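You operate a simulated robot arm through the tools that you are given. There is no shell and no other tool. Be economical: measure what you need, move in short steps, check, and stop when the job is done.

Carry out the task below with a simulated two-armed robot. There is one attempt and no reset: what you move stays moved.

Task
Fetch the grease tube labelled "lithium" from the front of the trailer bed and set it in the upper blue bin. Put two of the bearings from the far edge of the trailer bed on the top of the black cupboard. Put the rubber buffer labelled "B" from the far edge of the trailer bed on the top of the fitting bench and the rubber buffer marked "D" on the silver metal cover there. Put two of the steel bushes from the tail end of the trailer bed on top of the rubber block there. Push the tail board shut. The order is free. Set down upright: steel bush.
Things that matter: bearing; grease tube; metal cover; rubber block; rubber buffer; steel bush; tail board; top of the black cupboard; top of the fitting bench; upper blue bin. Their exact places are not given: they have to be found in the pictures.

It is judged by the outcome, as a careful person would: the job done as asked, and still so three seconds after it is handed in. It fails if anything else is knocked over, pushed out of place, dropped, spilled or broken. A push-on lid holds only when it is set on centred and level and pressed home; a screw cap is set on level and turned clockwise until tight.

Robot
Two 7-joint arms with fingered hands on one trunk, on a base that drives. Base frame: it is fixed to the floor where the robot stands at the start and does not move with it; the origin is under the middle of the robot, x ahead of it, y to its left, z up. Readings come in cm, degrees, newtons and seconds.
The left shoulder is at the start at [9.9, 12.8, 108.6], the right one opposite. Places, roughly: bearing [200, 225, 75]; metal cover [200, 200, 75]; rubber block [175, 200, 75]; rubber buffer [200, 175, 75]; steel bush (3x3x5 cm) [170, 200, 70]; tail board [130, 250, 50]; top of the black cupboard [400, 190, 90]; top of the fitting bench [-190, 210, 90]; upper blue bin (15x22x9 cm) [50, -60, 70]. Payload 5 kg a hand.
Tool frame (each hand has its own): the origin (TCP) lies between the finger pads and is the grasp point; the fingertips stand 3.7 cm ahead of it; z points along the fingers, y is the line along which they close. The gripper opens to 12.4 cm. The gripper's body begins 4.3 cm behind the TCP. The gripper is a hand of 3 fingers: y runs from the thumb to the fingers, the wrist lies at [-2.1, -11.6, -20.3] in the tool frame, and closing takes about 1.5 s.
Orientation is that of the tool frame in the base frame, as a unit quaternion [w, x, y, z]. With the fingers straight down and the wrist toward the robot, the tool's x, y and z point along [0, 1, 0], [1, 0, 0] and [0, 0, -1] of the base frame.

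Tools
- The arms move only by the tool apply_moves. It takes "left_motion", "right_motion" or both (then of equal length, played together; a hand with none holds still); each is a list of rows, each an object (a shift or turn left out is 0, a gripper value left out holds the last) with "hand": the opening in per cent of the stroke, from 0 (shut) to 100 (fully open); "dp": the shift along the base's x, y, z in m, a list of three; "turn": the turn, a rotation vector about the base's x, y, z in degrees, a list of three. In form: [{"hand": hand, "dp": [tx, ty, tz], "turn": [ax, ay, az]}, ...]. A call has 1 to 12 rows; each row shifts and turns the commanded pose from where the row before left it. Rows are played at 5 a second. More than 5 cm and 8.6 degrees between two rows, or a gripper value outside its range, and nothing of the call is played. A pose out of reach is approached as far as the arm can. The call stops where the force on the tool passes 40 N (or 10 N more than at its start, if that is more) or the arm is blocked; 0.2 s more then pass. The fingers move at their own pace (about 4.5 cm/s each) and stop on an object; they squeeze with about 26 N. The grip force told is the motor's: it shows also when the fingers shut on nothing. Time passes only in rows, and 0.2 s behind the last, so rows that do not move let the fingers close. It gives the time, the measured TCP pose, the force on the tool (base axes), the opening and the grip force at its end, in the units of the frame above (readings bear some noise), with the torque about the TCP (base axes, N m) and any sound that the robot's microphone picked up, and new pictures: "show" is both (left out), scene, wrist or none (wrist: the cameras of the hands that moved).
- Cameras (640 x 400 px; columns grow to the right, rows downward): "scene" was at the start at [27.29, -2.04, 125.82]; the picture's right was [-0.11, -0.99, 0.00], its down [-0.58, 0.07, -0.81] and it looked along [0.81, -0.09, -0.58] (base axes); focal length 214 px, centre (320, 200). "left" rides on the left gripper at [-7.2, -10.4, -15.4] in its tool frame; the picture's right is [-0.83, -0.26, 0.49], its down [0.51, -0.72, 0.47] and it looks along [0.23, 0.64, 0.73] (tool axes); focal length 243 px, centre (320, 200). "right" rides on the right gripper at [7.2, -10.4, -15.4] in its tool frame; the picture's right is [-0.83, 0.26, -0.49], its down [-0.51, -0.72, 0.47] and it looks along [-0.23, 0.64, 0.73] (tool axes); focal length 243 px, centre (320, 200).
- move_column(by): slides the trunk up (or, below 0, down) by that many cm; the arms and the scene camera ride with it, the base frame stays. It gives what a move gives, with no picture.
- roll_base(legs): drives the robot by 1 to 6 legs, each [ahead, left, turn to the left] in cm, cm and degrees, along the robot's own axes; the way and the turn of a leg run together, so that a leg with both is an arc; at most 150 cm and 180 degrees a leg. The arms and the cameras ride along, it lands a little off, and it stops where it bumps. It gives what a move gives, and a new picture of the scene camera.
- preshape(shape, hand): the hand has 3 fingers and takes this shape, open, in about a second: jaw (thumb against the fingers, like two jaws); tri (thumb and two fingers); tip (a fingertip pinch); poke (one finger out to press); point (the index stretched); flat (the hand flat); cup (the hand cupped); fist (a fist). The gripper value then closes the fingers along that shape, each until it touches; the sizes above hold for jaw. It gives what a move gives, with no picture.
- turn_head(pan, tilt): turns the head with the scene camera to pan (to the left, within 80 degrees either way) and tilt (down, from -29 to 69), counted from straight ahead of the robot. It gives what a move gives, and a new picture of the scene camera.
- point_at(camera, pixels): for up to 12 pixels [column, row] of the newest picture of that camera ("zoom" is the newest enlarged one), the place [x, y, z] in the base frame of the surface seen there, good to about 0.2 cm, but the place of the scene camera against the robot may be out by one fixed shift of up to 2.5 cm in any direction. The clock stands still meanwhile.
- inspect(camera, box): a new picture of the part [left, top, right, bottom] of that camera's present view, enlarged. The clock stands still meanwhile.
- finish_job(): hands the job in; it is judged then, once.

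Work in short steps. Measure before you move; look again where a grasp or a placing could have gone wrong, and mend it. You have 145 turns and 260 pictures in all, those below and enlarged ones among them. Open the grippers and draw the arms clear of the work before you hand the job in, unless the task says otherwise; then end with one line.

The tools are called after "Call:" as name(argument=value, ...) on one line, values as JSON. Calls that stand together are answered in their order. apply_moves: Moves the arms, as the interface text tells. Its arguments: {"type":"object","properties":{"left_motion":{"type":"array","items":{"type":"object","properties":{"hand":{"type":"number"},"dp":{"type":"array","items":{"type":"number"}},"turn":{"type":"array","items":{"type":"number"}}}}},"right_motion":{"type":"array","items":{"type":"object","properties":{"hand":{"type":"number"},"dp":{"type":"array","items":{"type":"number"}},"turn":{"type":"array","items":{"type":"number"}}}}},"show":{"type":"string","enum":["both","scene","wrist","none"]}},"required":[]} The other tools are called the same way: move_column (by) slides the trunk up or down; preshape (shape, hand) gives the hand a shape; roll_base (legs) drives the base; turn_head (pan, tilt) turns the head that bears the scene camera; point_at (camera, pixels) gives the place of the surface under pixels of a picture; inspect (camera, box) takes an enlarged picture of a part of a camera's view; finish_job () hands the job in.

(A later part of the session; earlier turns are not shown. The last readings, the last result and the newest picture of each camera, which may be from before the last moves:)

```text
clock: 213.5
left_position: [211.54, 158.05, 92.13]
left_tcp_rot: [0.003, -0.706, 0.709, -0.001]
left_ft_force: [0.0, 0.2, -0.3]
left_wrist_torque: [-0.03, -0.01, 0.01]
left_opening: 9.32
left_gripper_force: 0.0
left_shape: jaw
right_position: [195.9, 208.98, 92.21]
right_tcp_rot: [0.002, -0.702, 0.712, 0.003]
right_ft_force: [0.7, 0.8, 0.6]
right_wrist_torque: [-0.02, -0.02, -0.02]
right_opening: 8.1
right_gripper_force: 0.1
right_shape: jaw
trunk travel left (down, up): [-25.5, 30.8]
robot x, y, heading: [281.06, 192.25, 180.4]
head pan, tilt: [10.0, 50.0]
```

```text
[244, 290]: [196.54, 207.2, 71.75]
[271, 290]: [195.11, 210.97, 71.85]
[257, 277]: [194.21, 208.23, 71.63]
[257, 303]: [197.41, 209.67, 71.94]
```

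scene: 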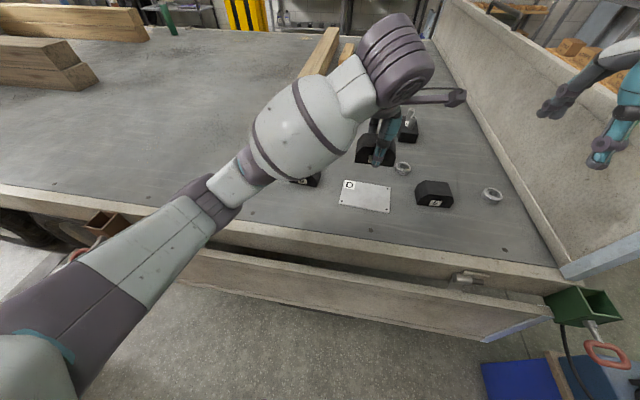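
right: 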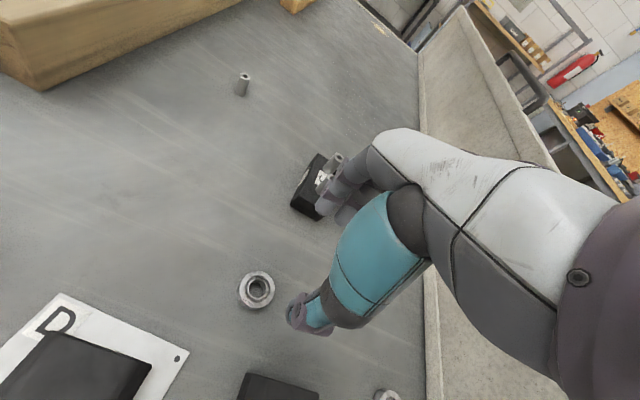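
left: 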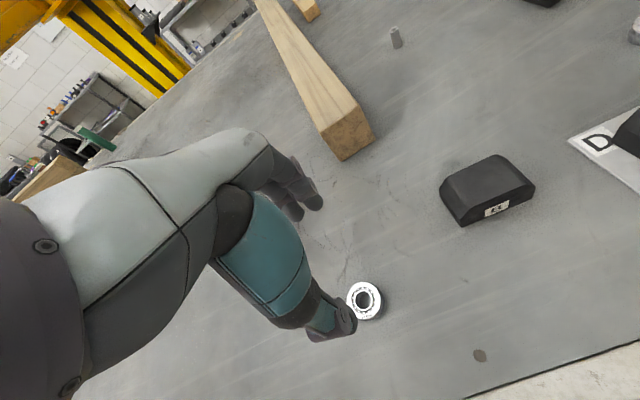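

Centres (211.7, 155.0) and (195.8, 209.05). Both hands go down to z≈74 and close.

Call:
apply_moves(left_motion=[{"dp": [0.001, -0.031, -0.02]}, {"dp": [0, 0, -0.045]}, {"dp": [0, 0, -0.045]}, {"dp": [0, 0, -0.045]}, {"dp": [0, 0, -0.0265]}, {"hand": 40}, {"hand": 20}, {"hand": 0}, {"hand": 0}, {"hand": 0}, {"hand": 0}, {"hand": 0}], right_motion=[{"dp": [-0.001, 0.001, -0.02]}, {"dp": [0, 0, -0.045]}, {"dp": [0, 0, -0.045]}, {"dp": [0, 0, -0.045]}, {"dp": [0, 0, -0.0265]}, {"hand": 40}, {"hand": 20}, {"hand": 0}, {"hand": 0}, {"hand": 0}, {"hand": 0}, {"hand": 0}], show="wrist")

```text
clock: 216.1
left_position: [211.79, 154.91, 73.99]
left_tcp_rot: [0.005, -0.706, 0.709, -0.003]
left_ft_force: [0.7, 0.0, -0.1]
left_wrist_torque: [0.02, -0.05, 0.03]
left_opening: 4.31
left_gripper_force: 26.1
left_shape: jaw
right_position: [196.02, 208.83, 74.01]
right_tcp_rot: [0.002, -0.702, 0.712, 0.003]
right_ft_force: [0.8, -0.4, 0.5]
right_wrist_torque: [-0.02, 0.0, 0.0]
right_opening: 4.45
right_gripper_force: 26.0
right_shape: jaw
trunk travel left (down, up): [-25.5, 30.8]
robot x, y, heading: [281.3, 191.86, 179.9]
head pan, tilt: [10.0, 50.0]
```

right: 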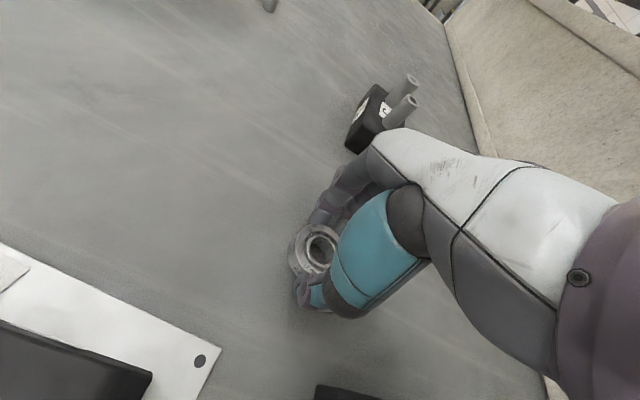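
left: 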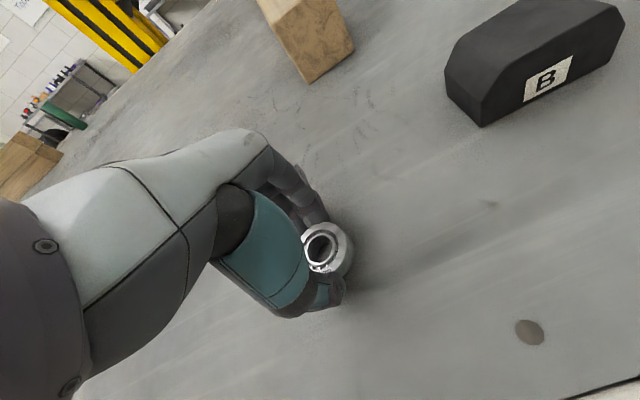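

Both grips hold. Lift both to z≈104, then draw in toward the robot.

Call:
apply_moves(left_motion=[{"dp": [0, 0, 0.02]}, {"dp": [0, 0, 0.045]}, {"dp": [0, 0, 0.045]}, {"dp": [0, 0, 0.045]}, {"dp": [0, 0, 0.045]}, {"dp": [0, 0, 0.045]}, {"dp": [0, 0, 0.045]}, {"dp": [0.02, 0.02, 0]}, {"dp": [0.02, 0.02, 0]}, {"dp": [0.02, 0, 0]}, {"dp": [0, 0, 0]}, {"dp": [0, 0, 0]}], right_motion=[{"dp": [0, 0, 0.02]}, {"dp": [0, 0, 0.045]}, {"dp": [0, 0, 0.045]}, {"dp": [0, 0, 0.045]}, {"dp": [0, 0, 0.045]}, {"dp": [0, 0, 0.045]}, {"dp": [0, 0, 0.045]}, {"dp": [0.045, 0.01, 0]}, {"dp": [0.045, 0.01, 0]}, {"dp": [0.045, 0, 0]}, {"dp": [0.045, 0, 0]}, {"dp": [0.03, 0, 0]}], show="both")

```text
clock: 218.7
left_position: [217.76, 158.92, 103.0]
left_tcp_rot: [0.004, -0.705, 0.709, -0.002]
left_ft_force: [0.6, 0.2, -1.5]
left_wrist_torque: [0.01, 0.02, 0.01]
left_opening: 4.32
left_gripper_force: 25.7
left_shape: jaw
right_position: [217.2, 210.84, 103.15]
right_tcp_rot: [0.002, -0.702, 0.712, 0.004]
right_ft_force: [0.7, 0.1, -1.5]
right_wrist_torque: [-0.01, 0.0, 0.0]
right_opening: 4.42
right_gripper_force: 25.8
right_shape: jaw
trunk travel left (down, up): [-25.5, 30.8]
robot x, y, heading: [281.13, 192.17, 180.1]
head pan, tilt: [10.0, 50.0]
```

scene: 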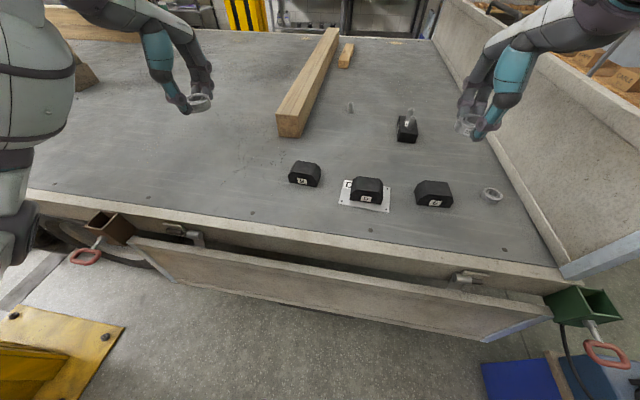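
right: 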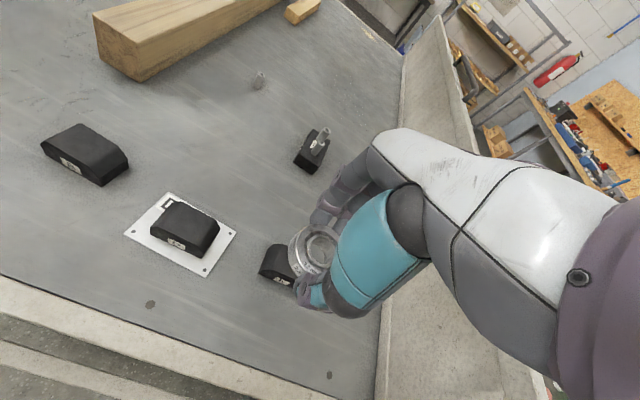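
left: 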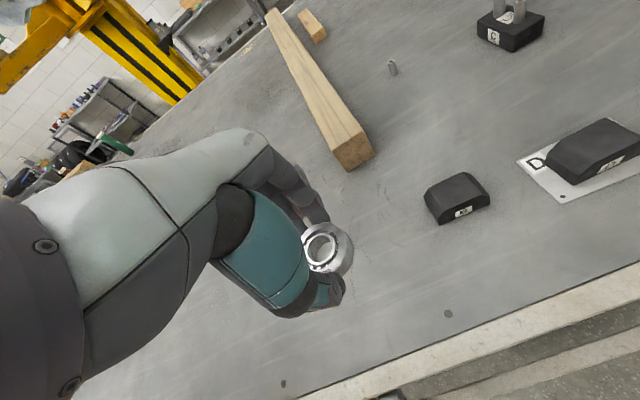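

Both bearings held. I back out to x≈306, slide right (+y) to y≈250, and turn right 90° first.

Call:
roll_base(legs=[[-25, 0, 0], [0, -58, 0], [0, 0, -90]])

Call:
turn_head(pan=-70, tilt=30)

```text
clock: 227.3
left_position: [274.23, 314.42, 102.94]
left_tcp_rot: [0.001, 0.01, 1.0, -0.004]
left_ft_force: [0.7, 0.1, -1.9]
left_wrist_torque: [0.0, 0.0, -0.03]
left_opening: 4.25
left_gripper_force: 25.7
left_shape: jaw
right_position: [326.29, 314.23, 103.15]
right_tcp_rot: [0.004, 0.015, 1.0, -0.001]
right_ft_force: [0.6, -0.3, -2.3]
right_wrist_torque: [-0.01, -0.01, -0.02]
right_opening: 4.38
right_gripper_force: 26.6
right_shape: jaw
trunk travel left (down, up): [-25.5, 30.8]
robot x, y, heading: [306.27, 250.6, 88.9]
head pan, tilt: [10.0, 50.0]
```

scene: 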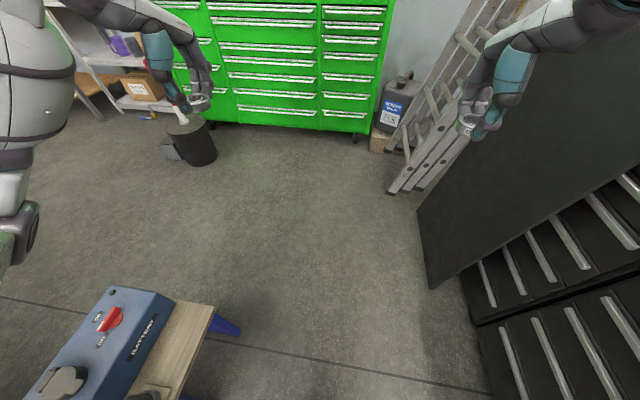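

```text
clock: 228.9
left_position: [274.36, 314.46, 102.94]
left_tcp_rot: [0.0, 0.01, 1.0, -0.005]
left_ft_force: [0.6, 0.2, -1.7]
left_wrist_torque: [0.0, -0.03, 0.01]
left_opening: 4.27
left_gripper_force: 26.1
left_shape: jaw
right_position: [326.32, 314.23, 103.01]
right_tcp_rot: [0.005, 0.015, 1.0, 0.0]
right_ft_force: [-0.2, 0.7, -0.9]
right_wrist_torque: [0.0, 0.01, -0.02]
right_opening: 4.39
right_gripper_force: 25.8
right_shape: jaw
trunk travel left (down, up): [-25.5, 30.8]
robot x, y, heading: [306.59, 250.63, 89.3]
head pan, tilt: [-70.0, 30.0]
```

scene: 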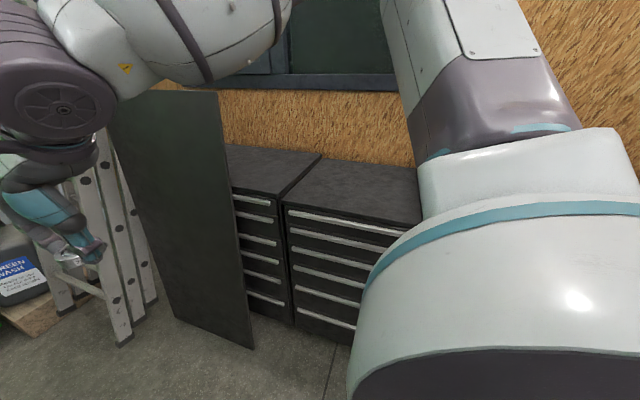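

A dark sheet leans beside the cupboards; I measure it before sweeping the hands past.

Call:
point_at(camera="scene", pixels=[[253, 346], [176, 316], [220, 110], [160, 100], [235, 220], [280, 330], [325, 160], [290, 205], [380, 180], [260, 160], [215, 95], [420, 225]])

```text
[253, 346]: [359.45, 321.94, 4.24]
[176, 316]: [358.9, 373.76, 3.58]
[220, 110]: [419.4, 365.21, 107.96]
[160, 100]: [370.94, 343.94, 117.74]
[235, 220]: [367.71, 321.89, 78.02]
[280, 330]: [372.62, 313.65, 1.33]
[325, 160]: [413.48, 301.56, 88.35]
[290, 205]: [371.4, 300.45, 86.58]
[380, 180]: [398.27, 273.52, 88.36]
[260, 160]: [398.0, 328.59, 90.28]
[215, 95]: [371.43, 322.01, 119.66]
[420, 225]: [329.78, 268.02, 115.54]
```

The sheet is clear of the sweep. I turn another 45° right and look toward y≈190, where the black cupboard should be.

Call:
roll_base(legs=[[0, 0, -44]])

Call:
turn_head(pan=-75, tilt=30)

```text
clock: 231.3
left_position: [328.28, 318.7, 102.9]
left_tcp_rot: [-0.001, 0.387, 0.922, -0.004]
left_ft_force: [0.0, 0.2, -2.8]
left_wrist_torque: [0.0, 0.02, 0.01]
left_opening: 4.24
left_gripper_force: 25.7
left_shape: jaw
right_position: [365.34, 282.14, 103.03]
right_tcp_rot: [0.004, 0.39, 0.921, -0.002]
right_ft_force: [-0.4, -0.3, -1.2]
right_wrist_torque: [0.0, 0.0, 0.0]
right_opening: 4.37
right_gripper_force: 26.2
right_shape: jaw
trunk travel left (down, up): [-25.5, 30.8]
robot x, y, heading: [306.64, 250.45, 44.7]
head pan, tilt: [-70.0, 30.0]
```

scene: 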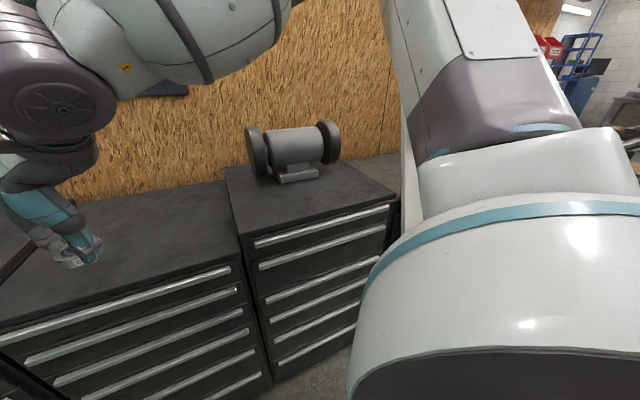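

```text
clock: 232.0
left_position: [328.25, 318.6, 102.94]
left_tcp_rot: [-0.001, 0.388, 0.922, -0.005]
left_ft_force: [-0.7, 0.0, -1.6]
left_wrist_torque: [0.02, -0.01, -0.02]
left_opening: 4.29
left_gripper_force: 25.6
left_shape: jaw
right_position: [365.32, 282.18, 102.98]
right_tcp_rot: [0.004, 0.391, 0.92, -0.001]
right_ft_force: [-0.1, 0.2, -2.3]
right_wrist_torque: [-0.02, 0.0, 0.0]
right_opening: 4.37
right_gripper_force: 26.4
right_shape: jaw
trunk travel left (down, up): [-25.5, 30.8]
robot x, y, heading: [306.37, 250.07, 44.9]
head pan, tilt: [-75.0, 30.0]
```

scene: 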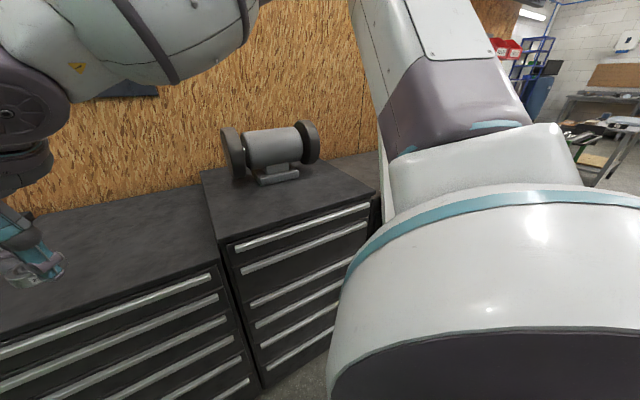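

I measure the grinder unit and the next surface at (355,165), then turn further right to see it.

Call:
point_at(camera="scene", pixels=[[225, 238], [370, 195], [300, 195], [205, 175], [340, 160], [360, 168], [270, 150], [100, 250], [365, 150]])

Call:
roll_base(legs=[[-8, 0, 0], [0, 0, -44]])

Call:
turn_head(pan=-45, tilt=25)

```text
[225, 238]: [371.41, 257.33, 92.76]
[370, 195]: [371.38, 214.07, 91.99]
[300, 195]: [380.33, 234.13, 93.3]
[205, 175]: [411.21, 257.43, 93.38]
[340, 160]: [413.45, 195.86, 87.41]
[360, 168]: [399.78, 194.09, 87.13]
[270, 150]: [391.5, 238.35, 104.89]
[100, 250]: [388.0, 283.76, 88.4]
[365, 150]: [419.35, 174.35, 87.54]
```

```text
clock: 235.1
left_position: [364.71, 277.31, 102.9]
left_tcp_rot: [-0.003, 0.713, 0.701, -0.003]
left_ft_force: [-0.3, -0.5, -0.9]
left_wrist_torque: [0.0, 0.03, -0.01]
left_opening: 4.24
left_gripper_force: 25.4
left_shape: jaw
right_position: [364.68, 225.3, 103.1]
right_tcp_rot: [0.003, 0.716, 0.698, -0.003]
right_ft_force: [1.1, 0.3, -1.3]
right_wrist_torque: [-0.01, 0.01, -0.03]
right_opening: 4.36
right_gripper_force: 26.0
right_shape: jaw
trunk travel left (down, up): [-25.5, 30.8]
robot x, y, heading: [300.77, 244.72, -0.9]
head pan, tilt: [-75.0, 30.0]
```

scene: 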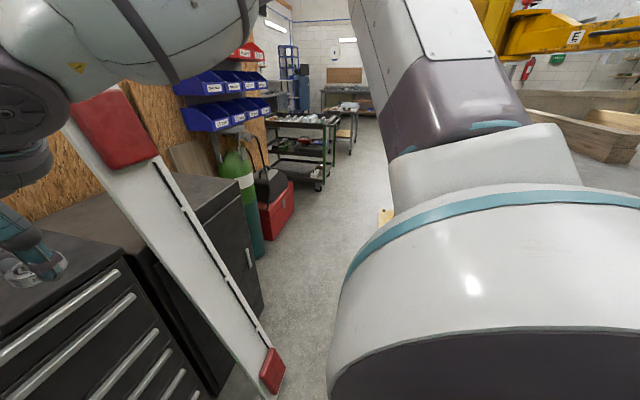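

```text
clock: 236.0
left_position: [364.68, 277.31, 102.92]
left_tcp_rot: [-0.003, 0.713, 0.701, -0.004]
left_ft_force: [0.3, 0.4, -1.5]
left_wrist_torque: [-0.02, 0.01, 0.01]
left_opening: 4.25
left_gripper_force: 25.7
left_shape: jaw
right_position: [364.77, 225.36, 102.94]
right_tcp_rot: [0.003, 0.716, 0.698, -0.004]
right_ft_force: [0.5, -1.0, -1.4]
right_wrist_torque: [-0.02, -0.03, -0.02]
right_opening: 4.37
right_gripper_force: 26.0
right_shape: jaw
trunk travel left (down, up): [-25.5, 30.8]
robot x, y, heading: [300.99, 244.98, -0.7]
head pan, tilt: [-45.0, 25.0]
```

scene: 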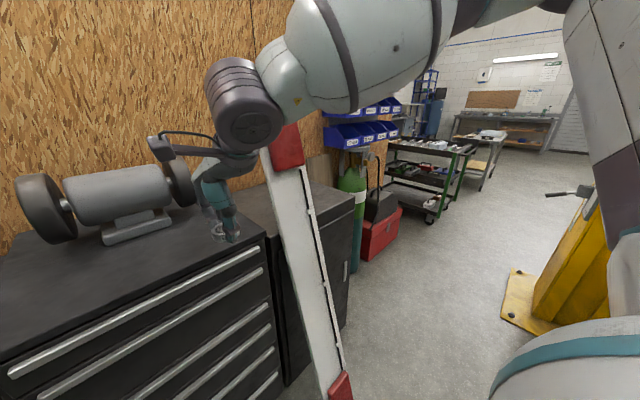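

The plain black cupboard with a door is behind the leaning white board. I zoom and measure its top and the white board.

Call:
inspect(camera="scene", box=[220, 110, 420, 260])

Call:
point_at(camera="scene", pixels=[[285, 150], [303, 150], [290, 200], [310, 225], [335, 380], [325, 200], [350, 192], [320, 185], [318, 228], [262, 198], [345, 270], [300, 130]])

```text
2.67 times, centred on (320, 185) of scene
```

zoom: 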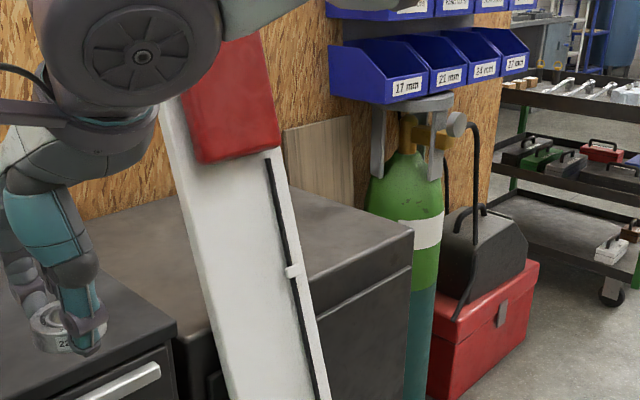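

```text
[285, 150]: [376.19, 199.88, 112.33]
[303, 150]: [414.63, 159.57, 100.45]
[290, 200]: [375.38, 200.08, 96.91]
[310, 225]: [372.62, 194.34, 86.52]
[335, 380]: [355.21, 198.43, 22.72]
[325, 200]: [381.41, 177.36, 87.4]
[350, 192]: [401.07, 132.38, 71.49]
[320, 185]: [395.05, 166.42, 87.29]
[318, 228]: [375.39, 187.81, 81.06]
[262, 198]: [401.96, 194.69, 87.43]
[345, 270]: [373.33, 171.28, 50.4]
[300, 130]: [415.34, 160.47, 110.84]
```

Cupboard top is free at x 378–410, y 165–190, z≈86, right of the white board (y 194–206). I pull both hands back 12 cm, then slide right to y≈172.

Call:
apply_moves(left_motion=[{"dp": [-0.04, -0.02, 0]}, {"dp": [-0.04, -0.03, 0]}, {"dp": [-0.04, -0.03, 0]}, {"dp": [0, -0.03, 0.0]}], right_motion=[{"dp": [-0.04, 0, 0]}, {"dp": [-0.04, 0, 0]}, {"dp": [-0.04, 0, 0]}, {"dp": [0, 0, 0]}], show="none")

Call:
roll_base(legs=[[0, -73, 0.7]])

Call:
turn_head(pan=0, tilt=35)

```text
clock: 237.0
left_position: [353.76, 266.35, 103.5]
left_tcp_rot: [-0.005, 0.712, 0.702, -0.004]
left_ft_force: [-0.5, -0.8, -3.5]
left_wrist_torque: [0.06, 0.03, 0.06]
left_opening: 4.23
left_gripper_force: 25.7
left_shape: jaw
left hand out of reach, approached as far as the arm can: row 3, 4
right_position: [353.8, 225.18, 103.38]
right_tcp_rot: [0.001, 0.716, 0.698, -0.005]
right_ft_force: [-0.2, 0.5, -1.2]
right_wrist_torque: [0.01, 0.03, -0.01]
right_opening: 4.35
right_gripper_force: 26.4
right_shape: jaw
right hand out of reach, approached as far as the arm can: row 3
trunk travel left (down, up): [-25.5, 30.8]
robot x, y, heading: [300.52, 244.55, -0.5]
head pan, tilt: [-45.0, 25.0]
```

```text
clock: 241.0
left_position: [353.04, 195.1, 103.57]
left_tcp_rot: [-0.003, 0.709, 0.705, -0.004]
left_ft_force: [0.0, 1.0, -2.0]
left_wrist_torque: [0.0, -0.02, 0.0]
left_opening: 4.22
left_gripper_force: 25.9
left_shape: jaw
right_position: [353.38, 153.9, 103.46]
right_tcp_rot: [0.002, 0.713, 0.702, -0.003]
right_ft_force: [0.0, -1.2, -1.4]
right_wrist_torque: [0.01, -0.01, -0.04]
right_opening: 4.36
right_gripper_force: 26.1
right_shape: jaw
trunk travel left (down, up): [-25.5, 30.8]
robot x, y, heading: [300.53, 173.02, 0.1]
head pan, tilt: [-45.0, 25.0]
```

scene: 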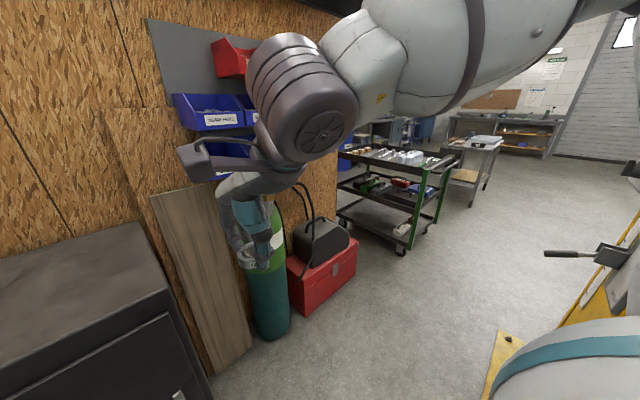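

```text
clock: 242.1
left_position: [353.03, 195.0, 103.62]
left_tcp_rot: [-0.003, 0.709, 0.705, -0.004]
left_ft_force: [0.8, 0.8, -2.2]
left_wrist_torque: [0.0, 0.01, 0.01]
left_opening: 4.25
left_gripper_force: 26.4
left_shape: jaw
right_position: [353.23, 153.94, 103.51]
right_tcp_rot: [0.002, 0.712, 0.702, -0.004]
right_ft_force: [-0.7, -0.5, -0.6]
right_wrist_torque: [0.02, 0.01, 0.01]
right_opening: 4.37
right_gripper_force: 25.7
right_shape: jaw
trunk travel left (down, up): [-25.5, 30.8]
robot x, y, heading: [300.15, 172.94, -0.0]
head pan, tilt: [0.0, 35.0]
```

scene: 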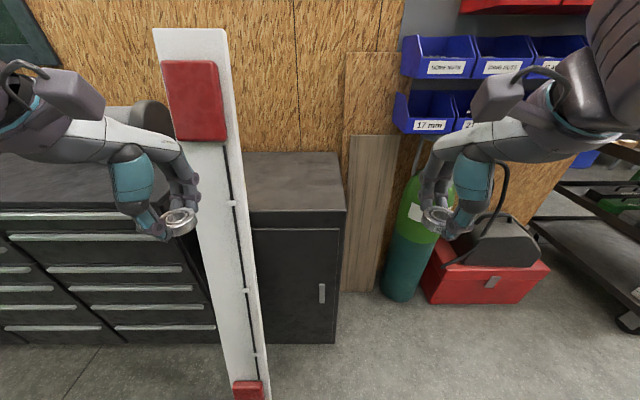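

Now a clear view: the cupboard top is at (290,185). I measure its corners.

Call:
point_at(camera="scene", pixels=[[252, 208], [344, 207], [335, 156], [250, 156], [290, 185], [300, 165], [225, 180], [240, 120], [345, 180], [390, 170], [420, 70]])

```text
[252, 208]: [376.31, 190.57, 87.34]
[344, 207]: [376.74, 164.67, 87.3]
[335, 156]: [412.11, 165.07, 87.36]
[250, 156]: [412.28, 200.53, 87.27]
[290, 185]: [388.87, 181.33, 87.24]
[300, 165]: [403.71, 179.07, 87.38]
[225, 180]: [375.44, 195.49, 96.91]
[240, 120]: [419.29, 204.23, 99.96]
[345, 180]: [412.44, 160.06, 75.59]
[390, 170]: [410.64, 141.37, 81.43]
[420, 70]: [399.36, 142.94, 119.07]
```

Top is x 376–413, y 166–192, z≈86. The right bearing goes to (388, 172.5). I move the right hand there at height first.

Call:
apply_moves(right_motion=[{"dp": [0.01, 0.045, 0]}, {"dp": [0.01, 0.045, 0]}, {"dp": [0.02, 0.045, 0]}, {"dp": [0.03, 0.035, 0]}, {"dp": [0.045, 0.015, 0]}, {"dp": [0.045, 0, 0]}, {"dp": [0.045, 0, 0]}, {"dp": [0.045, 0, 0]}, {"dp": [0.045, 0, 0]}, {"dp": [0.045, 0, 0]}, {"dp": [0.007, 0, -0.03]}, {"dp": [0, 0, -0.03]}], show="both")

```text
clock: 244.7
left_position: [353.14, 194.95, 103.45]
left_tcp_rot: [-0.004, 0.71, 0.704, -0.005]
left_ft_force: [0.8, 0.0, -1.8]
left_wrist_torque: [0.01, 0.09, 0.01]
left_opening: 4.22
left_gripper_force: 25.9
left_shape: jaw
right_position: [384.19, 168.29, 97.53]
right_tcp_rot: [0.003, 0.712, 0.702, -0.004]
right_ft_force: [0.5, 0.4, -2.0]
right_wrist_torque: [0.02, 0.02, 0.01]
right_opening: 4.33
right_gripper_force: 25.9
right_shape: jaw
right hand out of reach, approached as far as the arm can: row 8, 9, 10
trunk travel left (down, up): [-25.5, 30.8]
robot x, y, heading: [300.25, 173.31, -0.1]
head pan, tilt: [0.0, 35.0]
```

scene: 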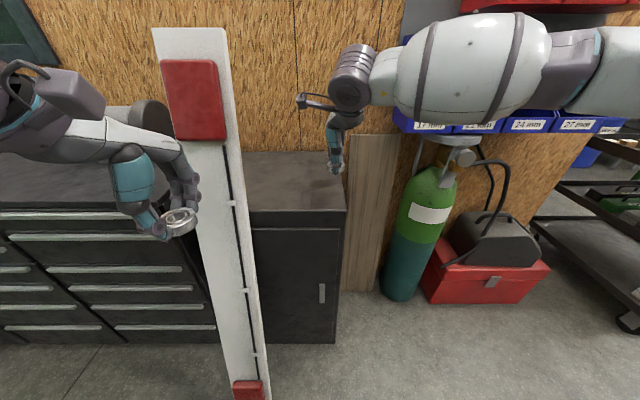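
right: 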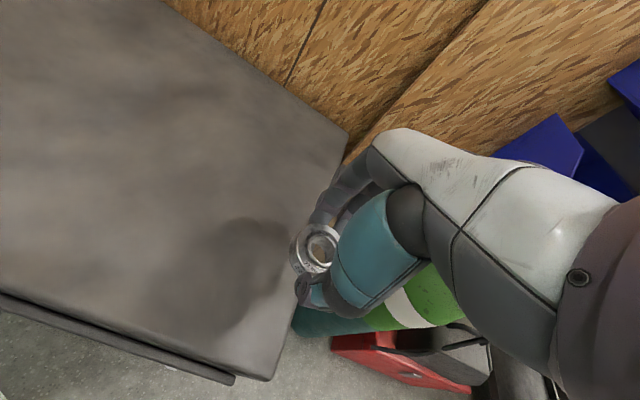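

Reach is limited at that height, but (384.5, 172.5) is on the top with margin. I shift +4.3 cm in y and lower to z≈90.5.

Call:
apply_moves(right_motion=[{"dp": [0.003, 0.043, -0.015]}, {"dp": [0.005, 0, -0.03]}, {"dp": [0.003, 0, -0.022]}, {"dp": [0, 0, -0.003]}, {"dp": [0, 0, 0]}], show="wrist")

Call:
point_at(camera="right", pixels=[[250, 350], [200, 250], [270, 270], [240, 372], [345, 140]])

```text
clock: 245.9
left_position: [353.04, 195.11, 103.47]
left_tcp_rot: [-0.003, 0.709, 0.705, -0.005]
left_ft_force: [0.3, -1.0, -2.0]
left_wrist_torque: [0.02, 0.01, 0.03]
left_opening: 4.21
left_gripper_force: 25.7
left_shape: jaw
right_position: [385.26, 168.94, 91.74]
right_tcp_rot: [0.002, 0.712, 0.702, -0.003]
right_ft_force: [0.7, -0.2, -2.1]
right_wrist_torque: [0.03, 0.03, 0.0]
right_opening: 4.34
right_gripper_force: 26.0
right_shape: jaw
right hand out of reach, approached as far as the arm can: row 1
trunk travel left (down, up): [-25.5, 30.8]
robot x, y, heading: [300.33, 173.08, -0.1]
head pan, tilt: [0.0, 35.0]
```

right: 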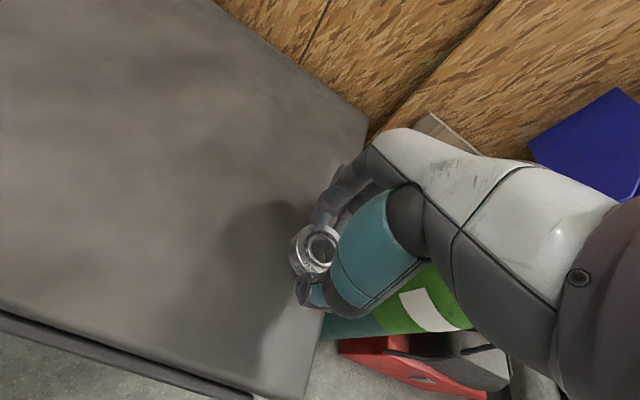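

```text
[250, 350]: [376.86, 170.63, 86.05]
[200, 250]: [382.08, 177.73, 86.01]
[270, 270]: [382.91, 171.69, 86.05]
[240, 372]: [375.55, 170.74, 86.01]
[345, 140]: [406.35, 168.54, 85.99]
```

The hand is at y=168.9, too near the side edge (166). I shift the base 5 cm left.

Call:
roll_base(legs=[[0, 5, 0]])

Call:
apply_moves(right_motion=[{"dp": [0, 0, -0.013]}, {"dp": [0, 0, -0.002]}, {"dp": [0, 0, 0]}], show="wrist")

```text
clock: 246.8
left_position: [353.0, 199.92, 103.6]
left_tcp_rot: [-0.003, 0.71, 0.705, -0.004]
left_ft_force: [0.1, -0.3, -1.6]
left_wrist_torque: [-0.01, 0.02, 0.0]
left_opening: 4.21
left_gripper_force: 26.1
left_shape: jaw
right_position: [385.15, 173.64, 91.77]
right_tcp_rot: [0.003, 0.713, 0.702, -0.004]
right_ft_force: [-0.3, -0.2, -2.2]
right_wrist_torque: [0.0, 0.0, 0.0]
right_opening: 4.34
right_gripper_force: 25.4
right_shape: jaw
trunk travel left (down, up): [-25.5, 30.8]
robot x, y, heading: [300.09, 177.99, -0.1]
head pan, tilt: [0.0, 35.0]
```

scene: 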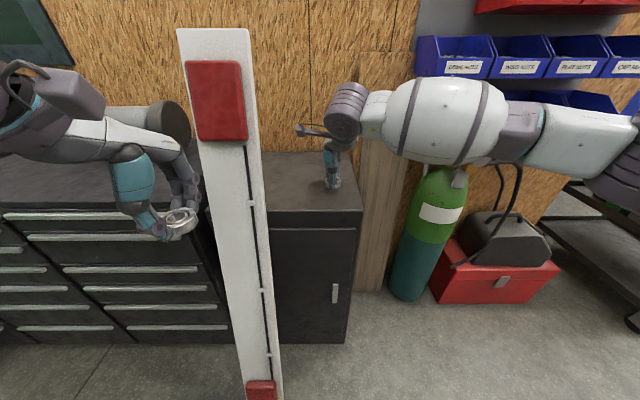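

```text
clock: 247.6
left_position: [352.96, 199.99, 103.47]
left_tcp_rot: [-0.003, 0.71, 0.704, -0.004]
left_ft_force: [0.5, -0.6, -0.9]
left_wrist_torque: [-0.01, -0.03, 0.01]
left_opening: 4.23
left_gripper_force: 25.3
left_shape: jaw
right_position: [385.23, 173.76, 90.32]
right_tcp_rot: [0.003, 0.712, 0.702, -0.003]
right_ft_force: [-0.6, -0.2, -1.1]
right_wrist_torque: [0.02, 0.0, 0.01]
right_opening: 4.31
right_gripper_force: 25.9
right_shape: jaw
trunk travel left (down, up): [-25.5, 30.8]
robot x, y, heading: [300.23, 178.19, -0.3]
head pan, tilt: [0.0, 35.0]
```

right: 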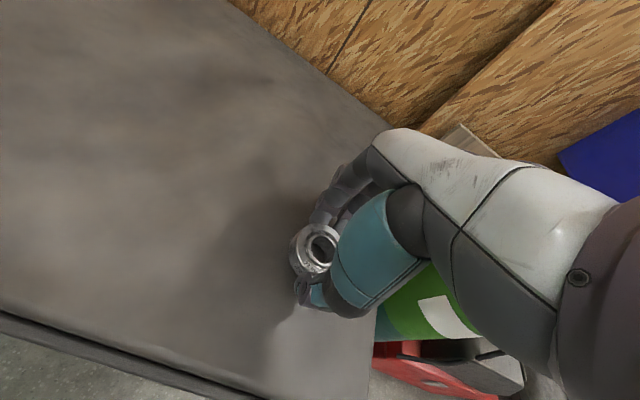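

Nudge to contact in 2 mm steps.

Call:
apply_moves(right_motion=[{"dp": [0, 0, -0.003]}, {"dp": [0, 0, 0]}], show="none")

Call:
apply_moves(right_motion=[{"dp": [0, 0, -0.002]}, {"dp": [0, 0, 0]}], show="none")

```text
clock: 248.2
left_position: [353.0, 199.9, 103.63]
left_tcp_rot: [-0.003, 0.71, 0.704, -0.004]
left_ft_force: [0.3, -0.4, -2.1]
left_wrist_torque: [0.01, 0.0, 0.0]
left_opening: 4.21
left_gripper_force: 26.1
left_shape: jaw
right_position: [385.17, 173.82, 89.92]
right_tcp_rot: [0.002, 0.713, 0.702, -0.003]
right_ft_force: [-0.2, 0.1, -1.1]
right_wrist_torque: [0.02, -0.01, 0.0]
right_opening: 4.33
right_gripper_force: 25.5
right_shape: jaw
trunk travel left (down, up): [-25.5, 30.8]
robot x, y, heading: [300.27, 177.72, 0.4]
head pan, tilt: [0.0, 35.0]
```

```text
clock: 248.8
left_position: [352.99, 200.02, 103.7]
left_tcp_rot: [-0.003, 0.711, 0.704, -0.004]
left_ft_force: [0.3, 0.1, -2.3]
left_wrist_torque: [0.02, 0.01, 0.04]
left_opening: 4.25
left_gripper_force: 26.0
left_shape: jaw
right_position: [385.19, 173.87, 89.93]
right_tcp_rot: [0.002, 0.712, 0.703, -0.005]
right_ft_force: [-0.5, 0.4, 3.8]
right_wrist_torque: [-0.03, -0.08, 0.01]
right_opening: 4.33
right_gripper_force: 25.8
right_shape: jaw
trunk travel left (down, up): [-25.5, 30.8]
robot x, y, heading: [299.95, 177.72, -0.2]
head pan, tilt: [0.0, 35.0]
```

Contact. Open, lift, and withdraw the right hand.

Call:
apply_moves(right_motion=[{"hand": 45}, {"hand": 55}, {"hand": 60}, {"hand": 60}, {"dp": [0, 0, 0.03]}, {"dp": [0, 0, 0.04]}, {"dp": [-0.02, -0.01, 0.04]}, {"dp": [-0.04, -0.02, 0.01]}, {"dp": [-0.04, -0.03, 0]}, {"dp": [-0.03, -0.03, 0]}, {"dp": [0, -0.04, 0]}, {"dp": [0, -0.04, 0]}], show="both")

```text
clock: 251.4
left_position: [352.82, 199.7, 103.66]
left_tcp_rot: [-0.003, 0.71, 0.704, -0.004]
left_ft_force: [-0.1, 0.0, -1.2]
left_wrist_torque: [0.02, -0.02, 0.08]
left_opening: 4.23
left_gripper_force: 26.0
left_shape: jaw
right_position: [372.04, 156.23, 100.97]
right_tcp_rot: [0.002, 0.713, 0.701, -0.003]
right_ft_force: [-0.4, 0.2, -1.4]
right_wrist_torque: [0.01, -0.04, -0.01]
right_opening: 7.43
right_gripper_force: 0.0
right_shape: jaw
right hand out of reach, approached as far as the arm can: row 6
trunk travel left (down, up): [-25.5, 30.8]
robot x, y, heading: [300.3, 177.5, -0.2]
head pan, tilt: [0.0, 35.0]
```

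scene: 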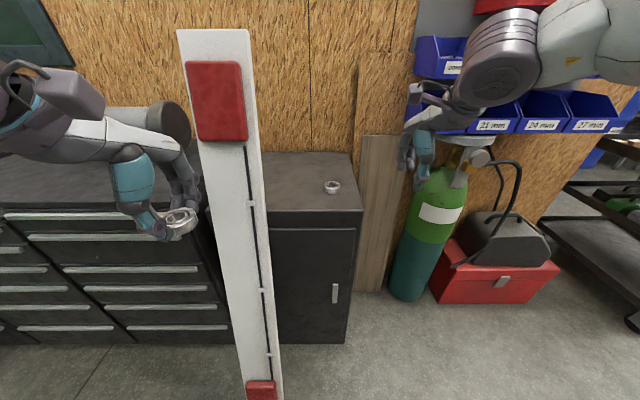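
right: 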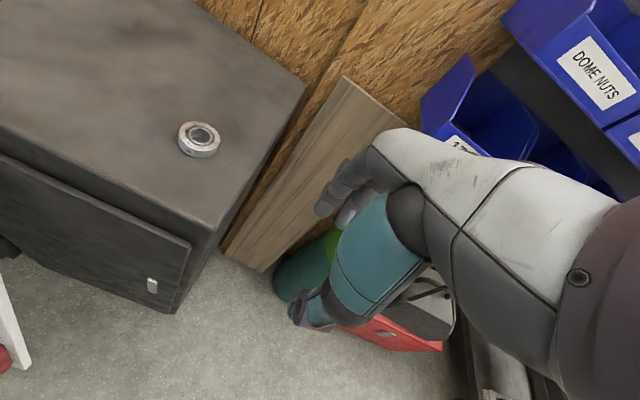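

Bearing one sits on the cupboard. I pull the right hand back and shift the base 12 cm right for the left hand.

Call:
apply_moves(right_motion=[{"dp": [-0.04, 0, 0]}, {"dp": [-0.04, 0, 0]}, {"dp": [-0.04, 0.01, 0]}, {"dp": [-0.03, 0.01, 0]}], show="none")

Call:
roll_base(legs=[[0, -12, 0]])

Call:
apply_moves(left_motion=[{"dp": [0, -0.03, 0]}, {"dp": [0, -0.03, 0]}, {"dp": [0.04, -0.005, 0]}, {"dp": [0.045, 0, 0]}, {"dp": [0.045, 0, -0.01]}, {"dp": [0.045, 0, -0.01]}, {"dp": [0.045, 0, -0.01]}, {"dp": [0.045, 0, -0.01]}, {"dp": [0.045, 0, -0.01]}, {"dp": [0.035, 0, -0.01]}, {"dp": [0, 0, 0]}], show="both")

```text
clock: 252.4
left_position: [352.84, 199.93, 103.6]
left_tcp_rot: [-0.002, 0.71, 0.704, -0.003]
left_ft_force: [-0.2, 0.3, -1.4]
left_wrist_torque: [0.02, -0.03, -0.03]
left_opening: 4.19
left_gripper_force: 25.8
left_shape: jaw
right_position: [357.11, 158.54, 100.85]
right_tcp_rot: [0.003, 0.713, 0.701, -0.004]
right_ft_force: [-0.5, 0.1, 0.1]
right_wrist_torque: [-0.01, -0.02, -0.02]
right_opening: 7.41
right_gripper_force: 0.0
right_shape: jaw
trunk travel left (down, up): [-25.5, 30.8]
robot x, y, heading: [300.17, 177.88, -0.3]
head pan, tilt: [0.0, 35.0]
```

```text
clock: 253.7
left_position: [352.98, 188.07, 103.53]
left_tcp_rot: [-0.003, 0.71, 0.704, -0.005]
left_ft_force: [0.2, 0.8, -2.6]
left_wrist_torque: [-0.02, -0.01, 0.03]
left_opening: 4.25
left_gripper_force: 26.1
left_shape: jaw
right_position: [357.16, 146.76, 100.96]
right_tcp_rot: [0.004, 0.713, 0.701, -0.004]
right_ft_force: [-0.3, 0.1, -0.2]
right_wrist_torque: [0.04, 0.02, -0.02]
right_opening: 7.42
right_gripper_force: 0.1
right_shape: jaw
trunk travel left (down, up): [-25.5, 30.8]
robot x, y, heading: [300.9, 166.25, -0.1]
head pan, tilt: [0.0, 35.0]
```

scene: 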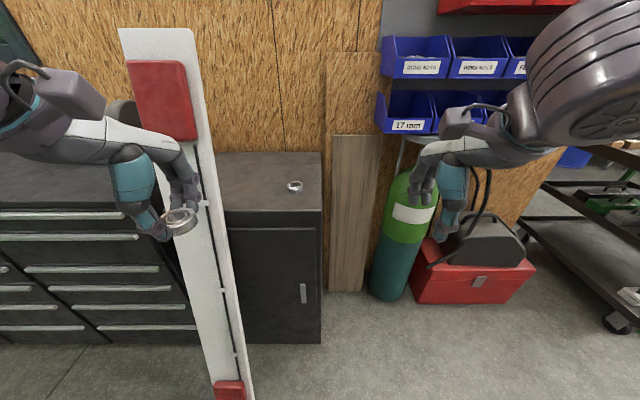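

```text
clock: 256.1
left_position: [386.67, 181.47, 98.54]
left_tcp_rot: [0.001, 0.71, 0.704, -0.001]
left_ft_force: [-0.1, -0.7, -1.9]
left_wrist_torque: [-0.02, 0.03, 0.03]
left_opening: 4.21
left_gripper_force: 26.2
left_shape: jaw
right_position: [356.2, 146.58, 101.36]
right_tcp_rot: [0.006, 0.713, 0.702, 0.0]
right_ft_force: [0.2, -0.2, 0.6]
right_wrist_torque: [-0.01, 0.01, 0.01]
right_opening: 7.41
right_gripper_force: 0.1
right_shape: jaw
trunk travel left (down, up): [-25.5, 30.8]
robot x, y, heading: [300.48, 165.78, -0.2]
head pan, tilt: [0.0, 35.0]
```

scene: 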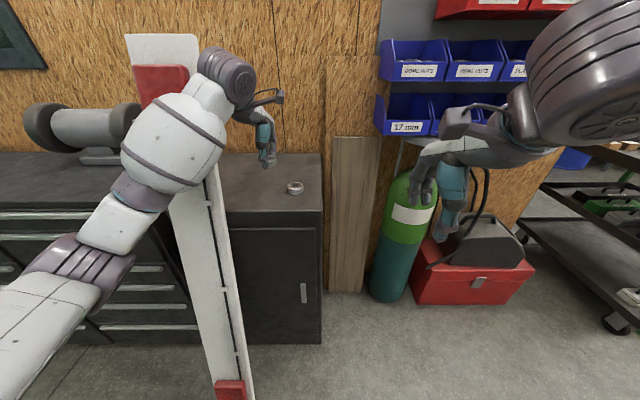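
left: 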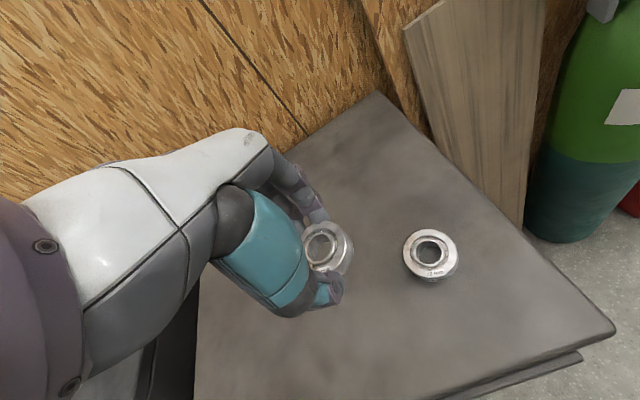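

The white board's top seems slightly shifted in the picture (126,35 vs 118,30). I check whether the forearm is touching it.

Call:
inspect(camera="scene", box=[100, 20, 300, 145])

Call:
point_at(camera="scene", pixels=[[150, 75], [190, 45], [175, 130], [215, 230], [200, 110], [230, 370], [290, 186]])

```text
3.20 times, centred on (200, 82) of scene
```

zoom: 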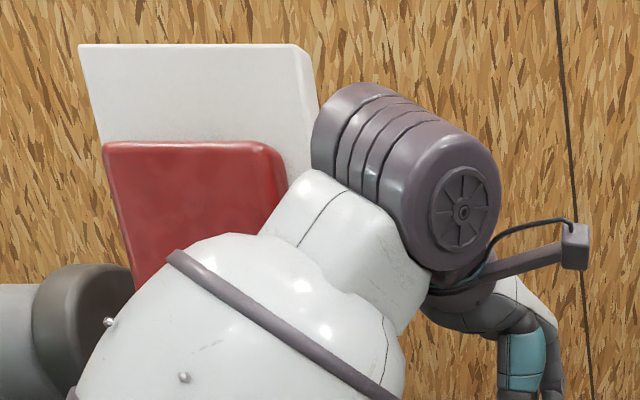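

```text
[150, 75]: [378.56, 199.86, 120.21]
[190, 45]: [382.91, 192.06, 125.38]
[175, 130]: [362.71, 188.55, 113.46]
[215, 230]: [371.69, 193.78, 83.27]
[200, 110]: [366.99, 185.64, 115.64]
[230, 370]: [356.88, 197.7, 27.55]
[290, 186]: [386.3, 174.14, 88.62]
```

The wrist is up against the white board and the robot leans back a little. I retreat along the same path and look at the board.

Call:
apply_moves(left_motion=[{"dp": [-0.035, 0, 0.01]}, {"dp": [-0.045, 0, 0.01]}, {"dp": [-0.045, 0, 0.01]}, {"dp": [-0.045, 0, 0.01]}, {"dp": [-0.045, 0, 0.01]}, {"dp": [-0.045, 0, 0]}, {"dp": [-0.045, 0, 0]}, {"dp": [-0.03, 0, 0]}, {"dp": [0, 0, 0]}], show="scene")

Call:
inspect(camera="scene", box=[100, 20, 300, 145])

```text
clock: 258.1
left_position: [354.09, 181.61, 102.51]
left_tcp_rot: [-0.004, 0.71, 0.704, -0.005]
left_ft_force: [0.2, -0.1, -1.9]
left_wrist_torque: [-0.03, 0.01, 0.01]
left_opening: 4.2
left_gripper_force: 26.4
left_shape: jaw
right_position: [357.17, 146.64, 100.71]
right_tcp_rot: [0.003, 0.714, 0.701, -0.003]
right_ft_force: [0.2, -1.0, 0.2]
right_wrist_torque: [0.0, 0.0, 0.02]
right_opening: 7.42
right_gripper_force: 0.2
right_shape: jaw
trunk travel left (down, up): [-25.5, 30.8]
robot x, y, heading: [300.34, 166.09, -0.2]
head pan, tilt: [0.0, 35.0]
```

scene: 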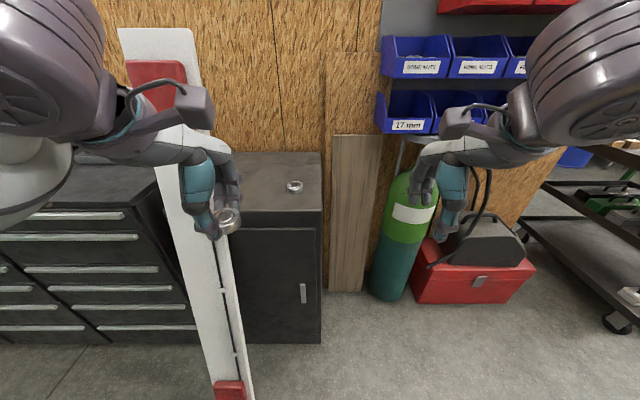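

```text
3.20 times, centred on (200, 82) of scene
```

zoom: 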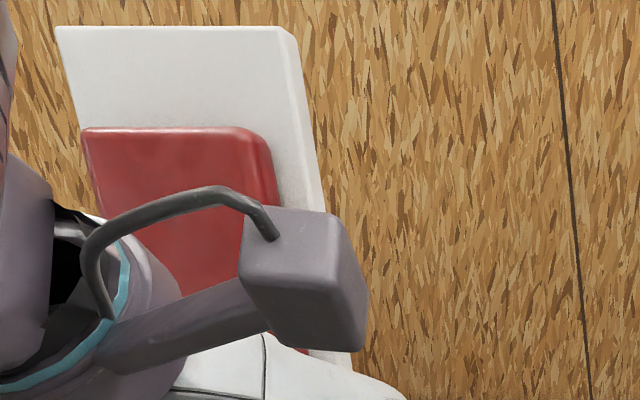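

The board is unmoved; only the robot had leaned. I move the base to (310, 150) and approach with the hand turned 40° so its wrist stays away from the board.

Call:
roll_base(legs=[[0, -16, 0], [9, 0, 0]])

Call:
apply_moves(left_motion=[{"turn": [0, 0, 8]}, {"turn": [0, 0, 8]}, {"turn": [0, 0, 8]}, {"turn": [0, 0, 8]}, {"turn": [0, 0, 8]}, {"dp": [0.04, 0.01, 0]}, {"dp": [0.04, 0.02, -0.01]}, {"dp": [0.04, 0.03, -0.02]}, {"dp": [0.03, 0.035, -0.02]}, {"dp": [0.02, 0.035, 0]}, {"dp": [0.01, 0.02, 0]}, {"dp": [0, 0, 0]}], show="both")

```text
clock: 260.2
left_position: [363.25, 165.54, 102.72]
left_tcp_rot: [-0.003, 0.71, 0.704, -0.005]
left_ft_force: [-0.6, 0.0, -2.7]
left_wrist_torque: [-0.01, 0.03, 0.01]
left_opening: 4.21
left_gripper_force: 25.2
left_shape: jaw
right_position: [366.27, 130.6, 100.96]
right_tcp_rot: [0.003, 0.713, 0.701, -0.003]
right_ft_force: [0.5, -0.3, -0.1]
right_wrist_torque: [0.02, 0.01, 0.0]
right_opening: 7.43
right_gripper_force: 0.0
right_shape: jaw
trunk travel left (down, up): [-25.5, 30.8]
robot x, y, heading: [309.23, 149.71, -0.3]
head pan, tilt: [0.0, 35.0]
```

scene: 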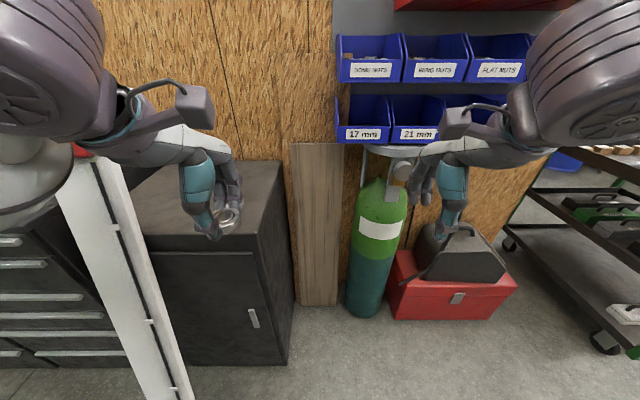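

```text
refused: row 8 steps farther than a row can; nothing moved
```

Resending with shorter steps.

Call:
apply_moves(left_motion=[{"turn": [0, 0, 8]}, {"turn": [0, 0, 8]}, {"turn": [0, 0, 8]}, {"turn": [0, 0, 8]}, {"turn": [0, 0, 8]}, {"dp": [0.04, 0.01, 0]}, {"dp": [0.04, 0.02, -0.01]}, {"dp": [0.04, 0.025, 0]}, {"dp": [0.03, 0.03, -0.02]}, {"dp": [0.03, 0.03, 0]}, {"dp": [0.02, 0.02, 0]}, {"dp": [0, 0.02, 0]}], show="both")

```text
clock: 262.8
left_position: [383.13, 181.09, 99.54]
left_tcp_rot: [-0.001, 0.427, 0.904, -0.006]
left_ft_force: [0.1, 0.3, -1.7]
left_wrist_torque: [-0.01, -0.01, 0.01]
left_opening: 4.22
left_gripper_force: 25.7
left_shape: jaw
right_position: [366.18, 130.74, 100.95]
right_tcp_rot: [0.003, 0.713, 0.701, -0.003]
right_ft_force: [-0.1, -0.5, -0.1]
right_wrist_torque: [-0.02, 0.01, -0.05]
right_opening: 7.42
right_gripper_force: 0.0
right_shape: jaw
trunk travel left (down, up): [-25.5, 30.8]
robot x, y, heading: [309.67, 149.67, -0.3]
head pan, tilt: [0.0, 35.0]
```

scene: 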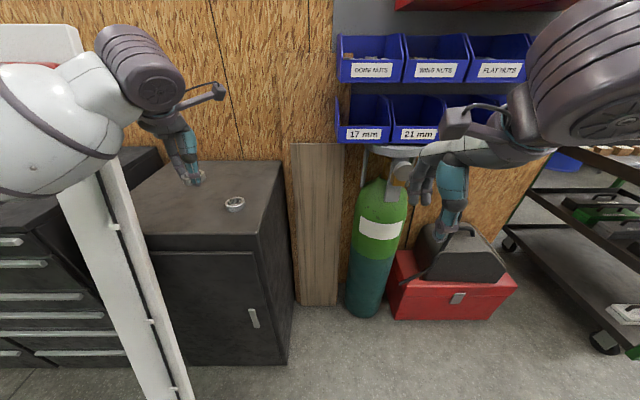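
left: 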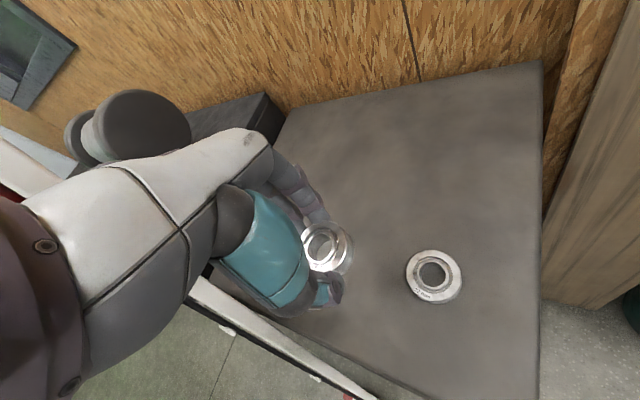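

No contact now. Lower to z≈90.2 and nudge to contact.

Call:
apply_moves(left_motion=[{"dp": [0.005, 0.003, -0.03]}, {"dp": [0, 0, -0.03]}, {"dp": [0, 0, -0.03]}, {"dp": [0, 0, -0.003]}, {"dp": [0, 0, 0]}], show="scene")

Call:
apply_moves(left_motion=[{"dp": [0, 0, -0.003]}, {"dp": [0, 0, 0]}], show="none")

```text
clock: 264.0
left_position: [383.63, 181.38, 90.22]
left_tcp_rot: [-0.001, 0.427, 0.904, -0.005]
left_ft_force: [0.3, -1.3, -1.6]
left_wrist_torque: [0.0, 0.02, -0.05]
left_opening: 4.21
left_gripper_force: 25.8
left_shape: jaw
right_position: [366.21, 130.5, 100.9]
right_tcp_rot: [0.003, 0.713, 0.701, -0.004]
right_ft_force: [-0.6, -0.3, -0.2]
right_wrist_torque: [-0.02, 0.0, -0.01]
right_opening: 7.42
right_gripper_force: 0.1
right_shape: jaw
trunk travel left (down, up): [-25.5, 30.8]
robot x, y, heading: [309.63, 149.93, -0.3]
head pan, tilt: [0.0, 35.0]
```

scene: 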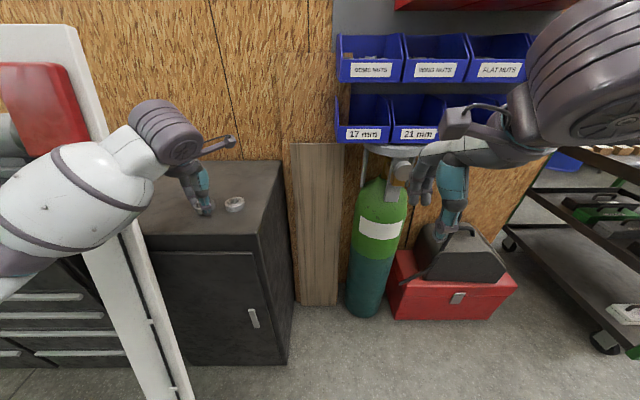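

```text
clock: 264.6
left_position: [383.6, 181.45, 89.9]
left_tcp_rot: [-0.002, 0.427, 0.904, -0.005]
left_ft_force: [-0.1, 0.4, -1.6]
left_wrist_torque: [0.01, 0.01, 0.0]
left_opening: 4.21
left_gripper_force: 25.7
left_shape: jaw
right_position: [366.19, 130.65, 100.8]
right_tcp_rot: [0.003, 0.713, 0.701, -0.004]
right_ft_force: [0.7, 1.1, -0.1]
right_wrist_torque: [-0.01, -0.03, 0.0]
right_opening: 7.42
right_gripper_force: 0.1
right_shape: jaw
trunk travel left (down, up): [-25.5, 30.8]
robot x, y, heading: [309.42, 150.14, -0.6]
head pan, tilt: [0.0, 35.0]
```

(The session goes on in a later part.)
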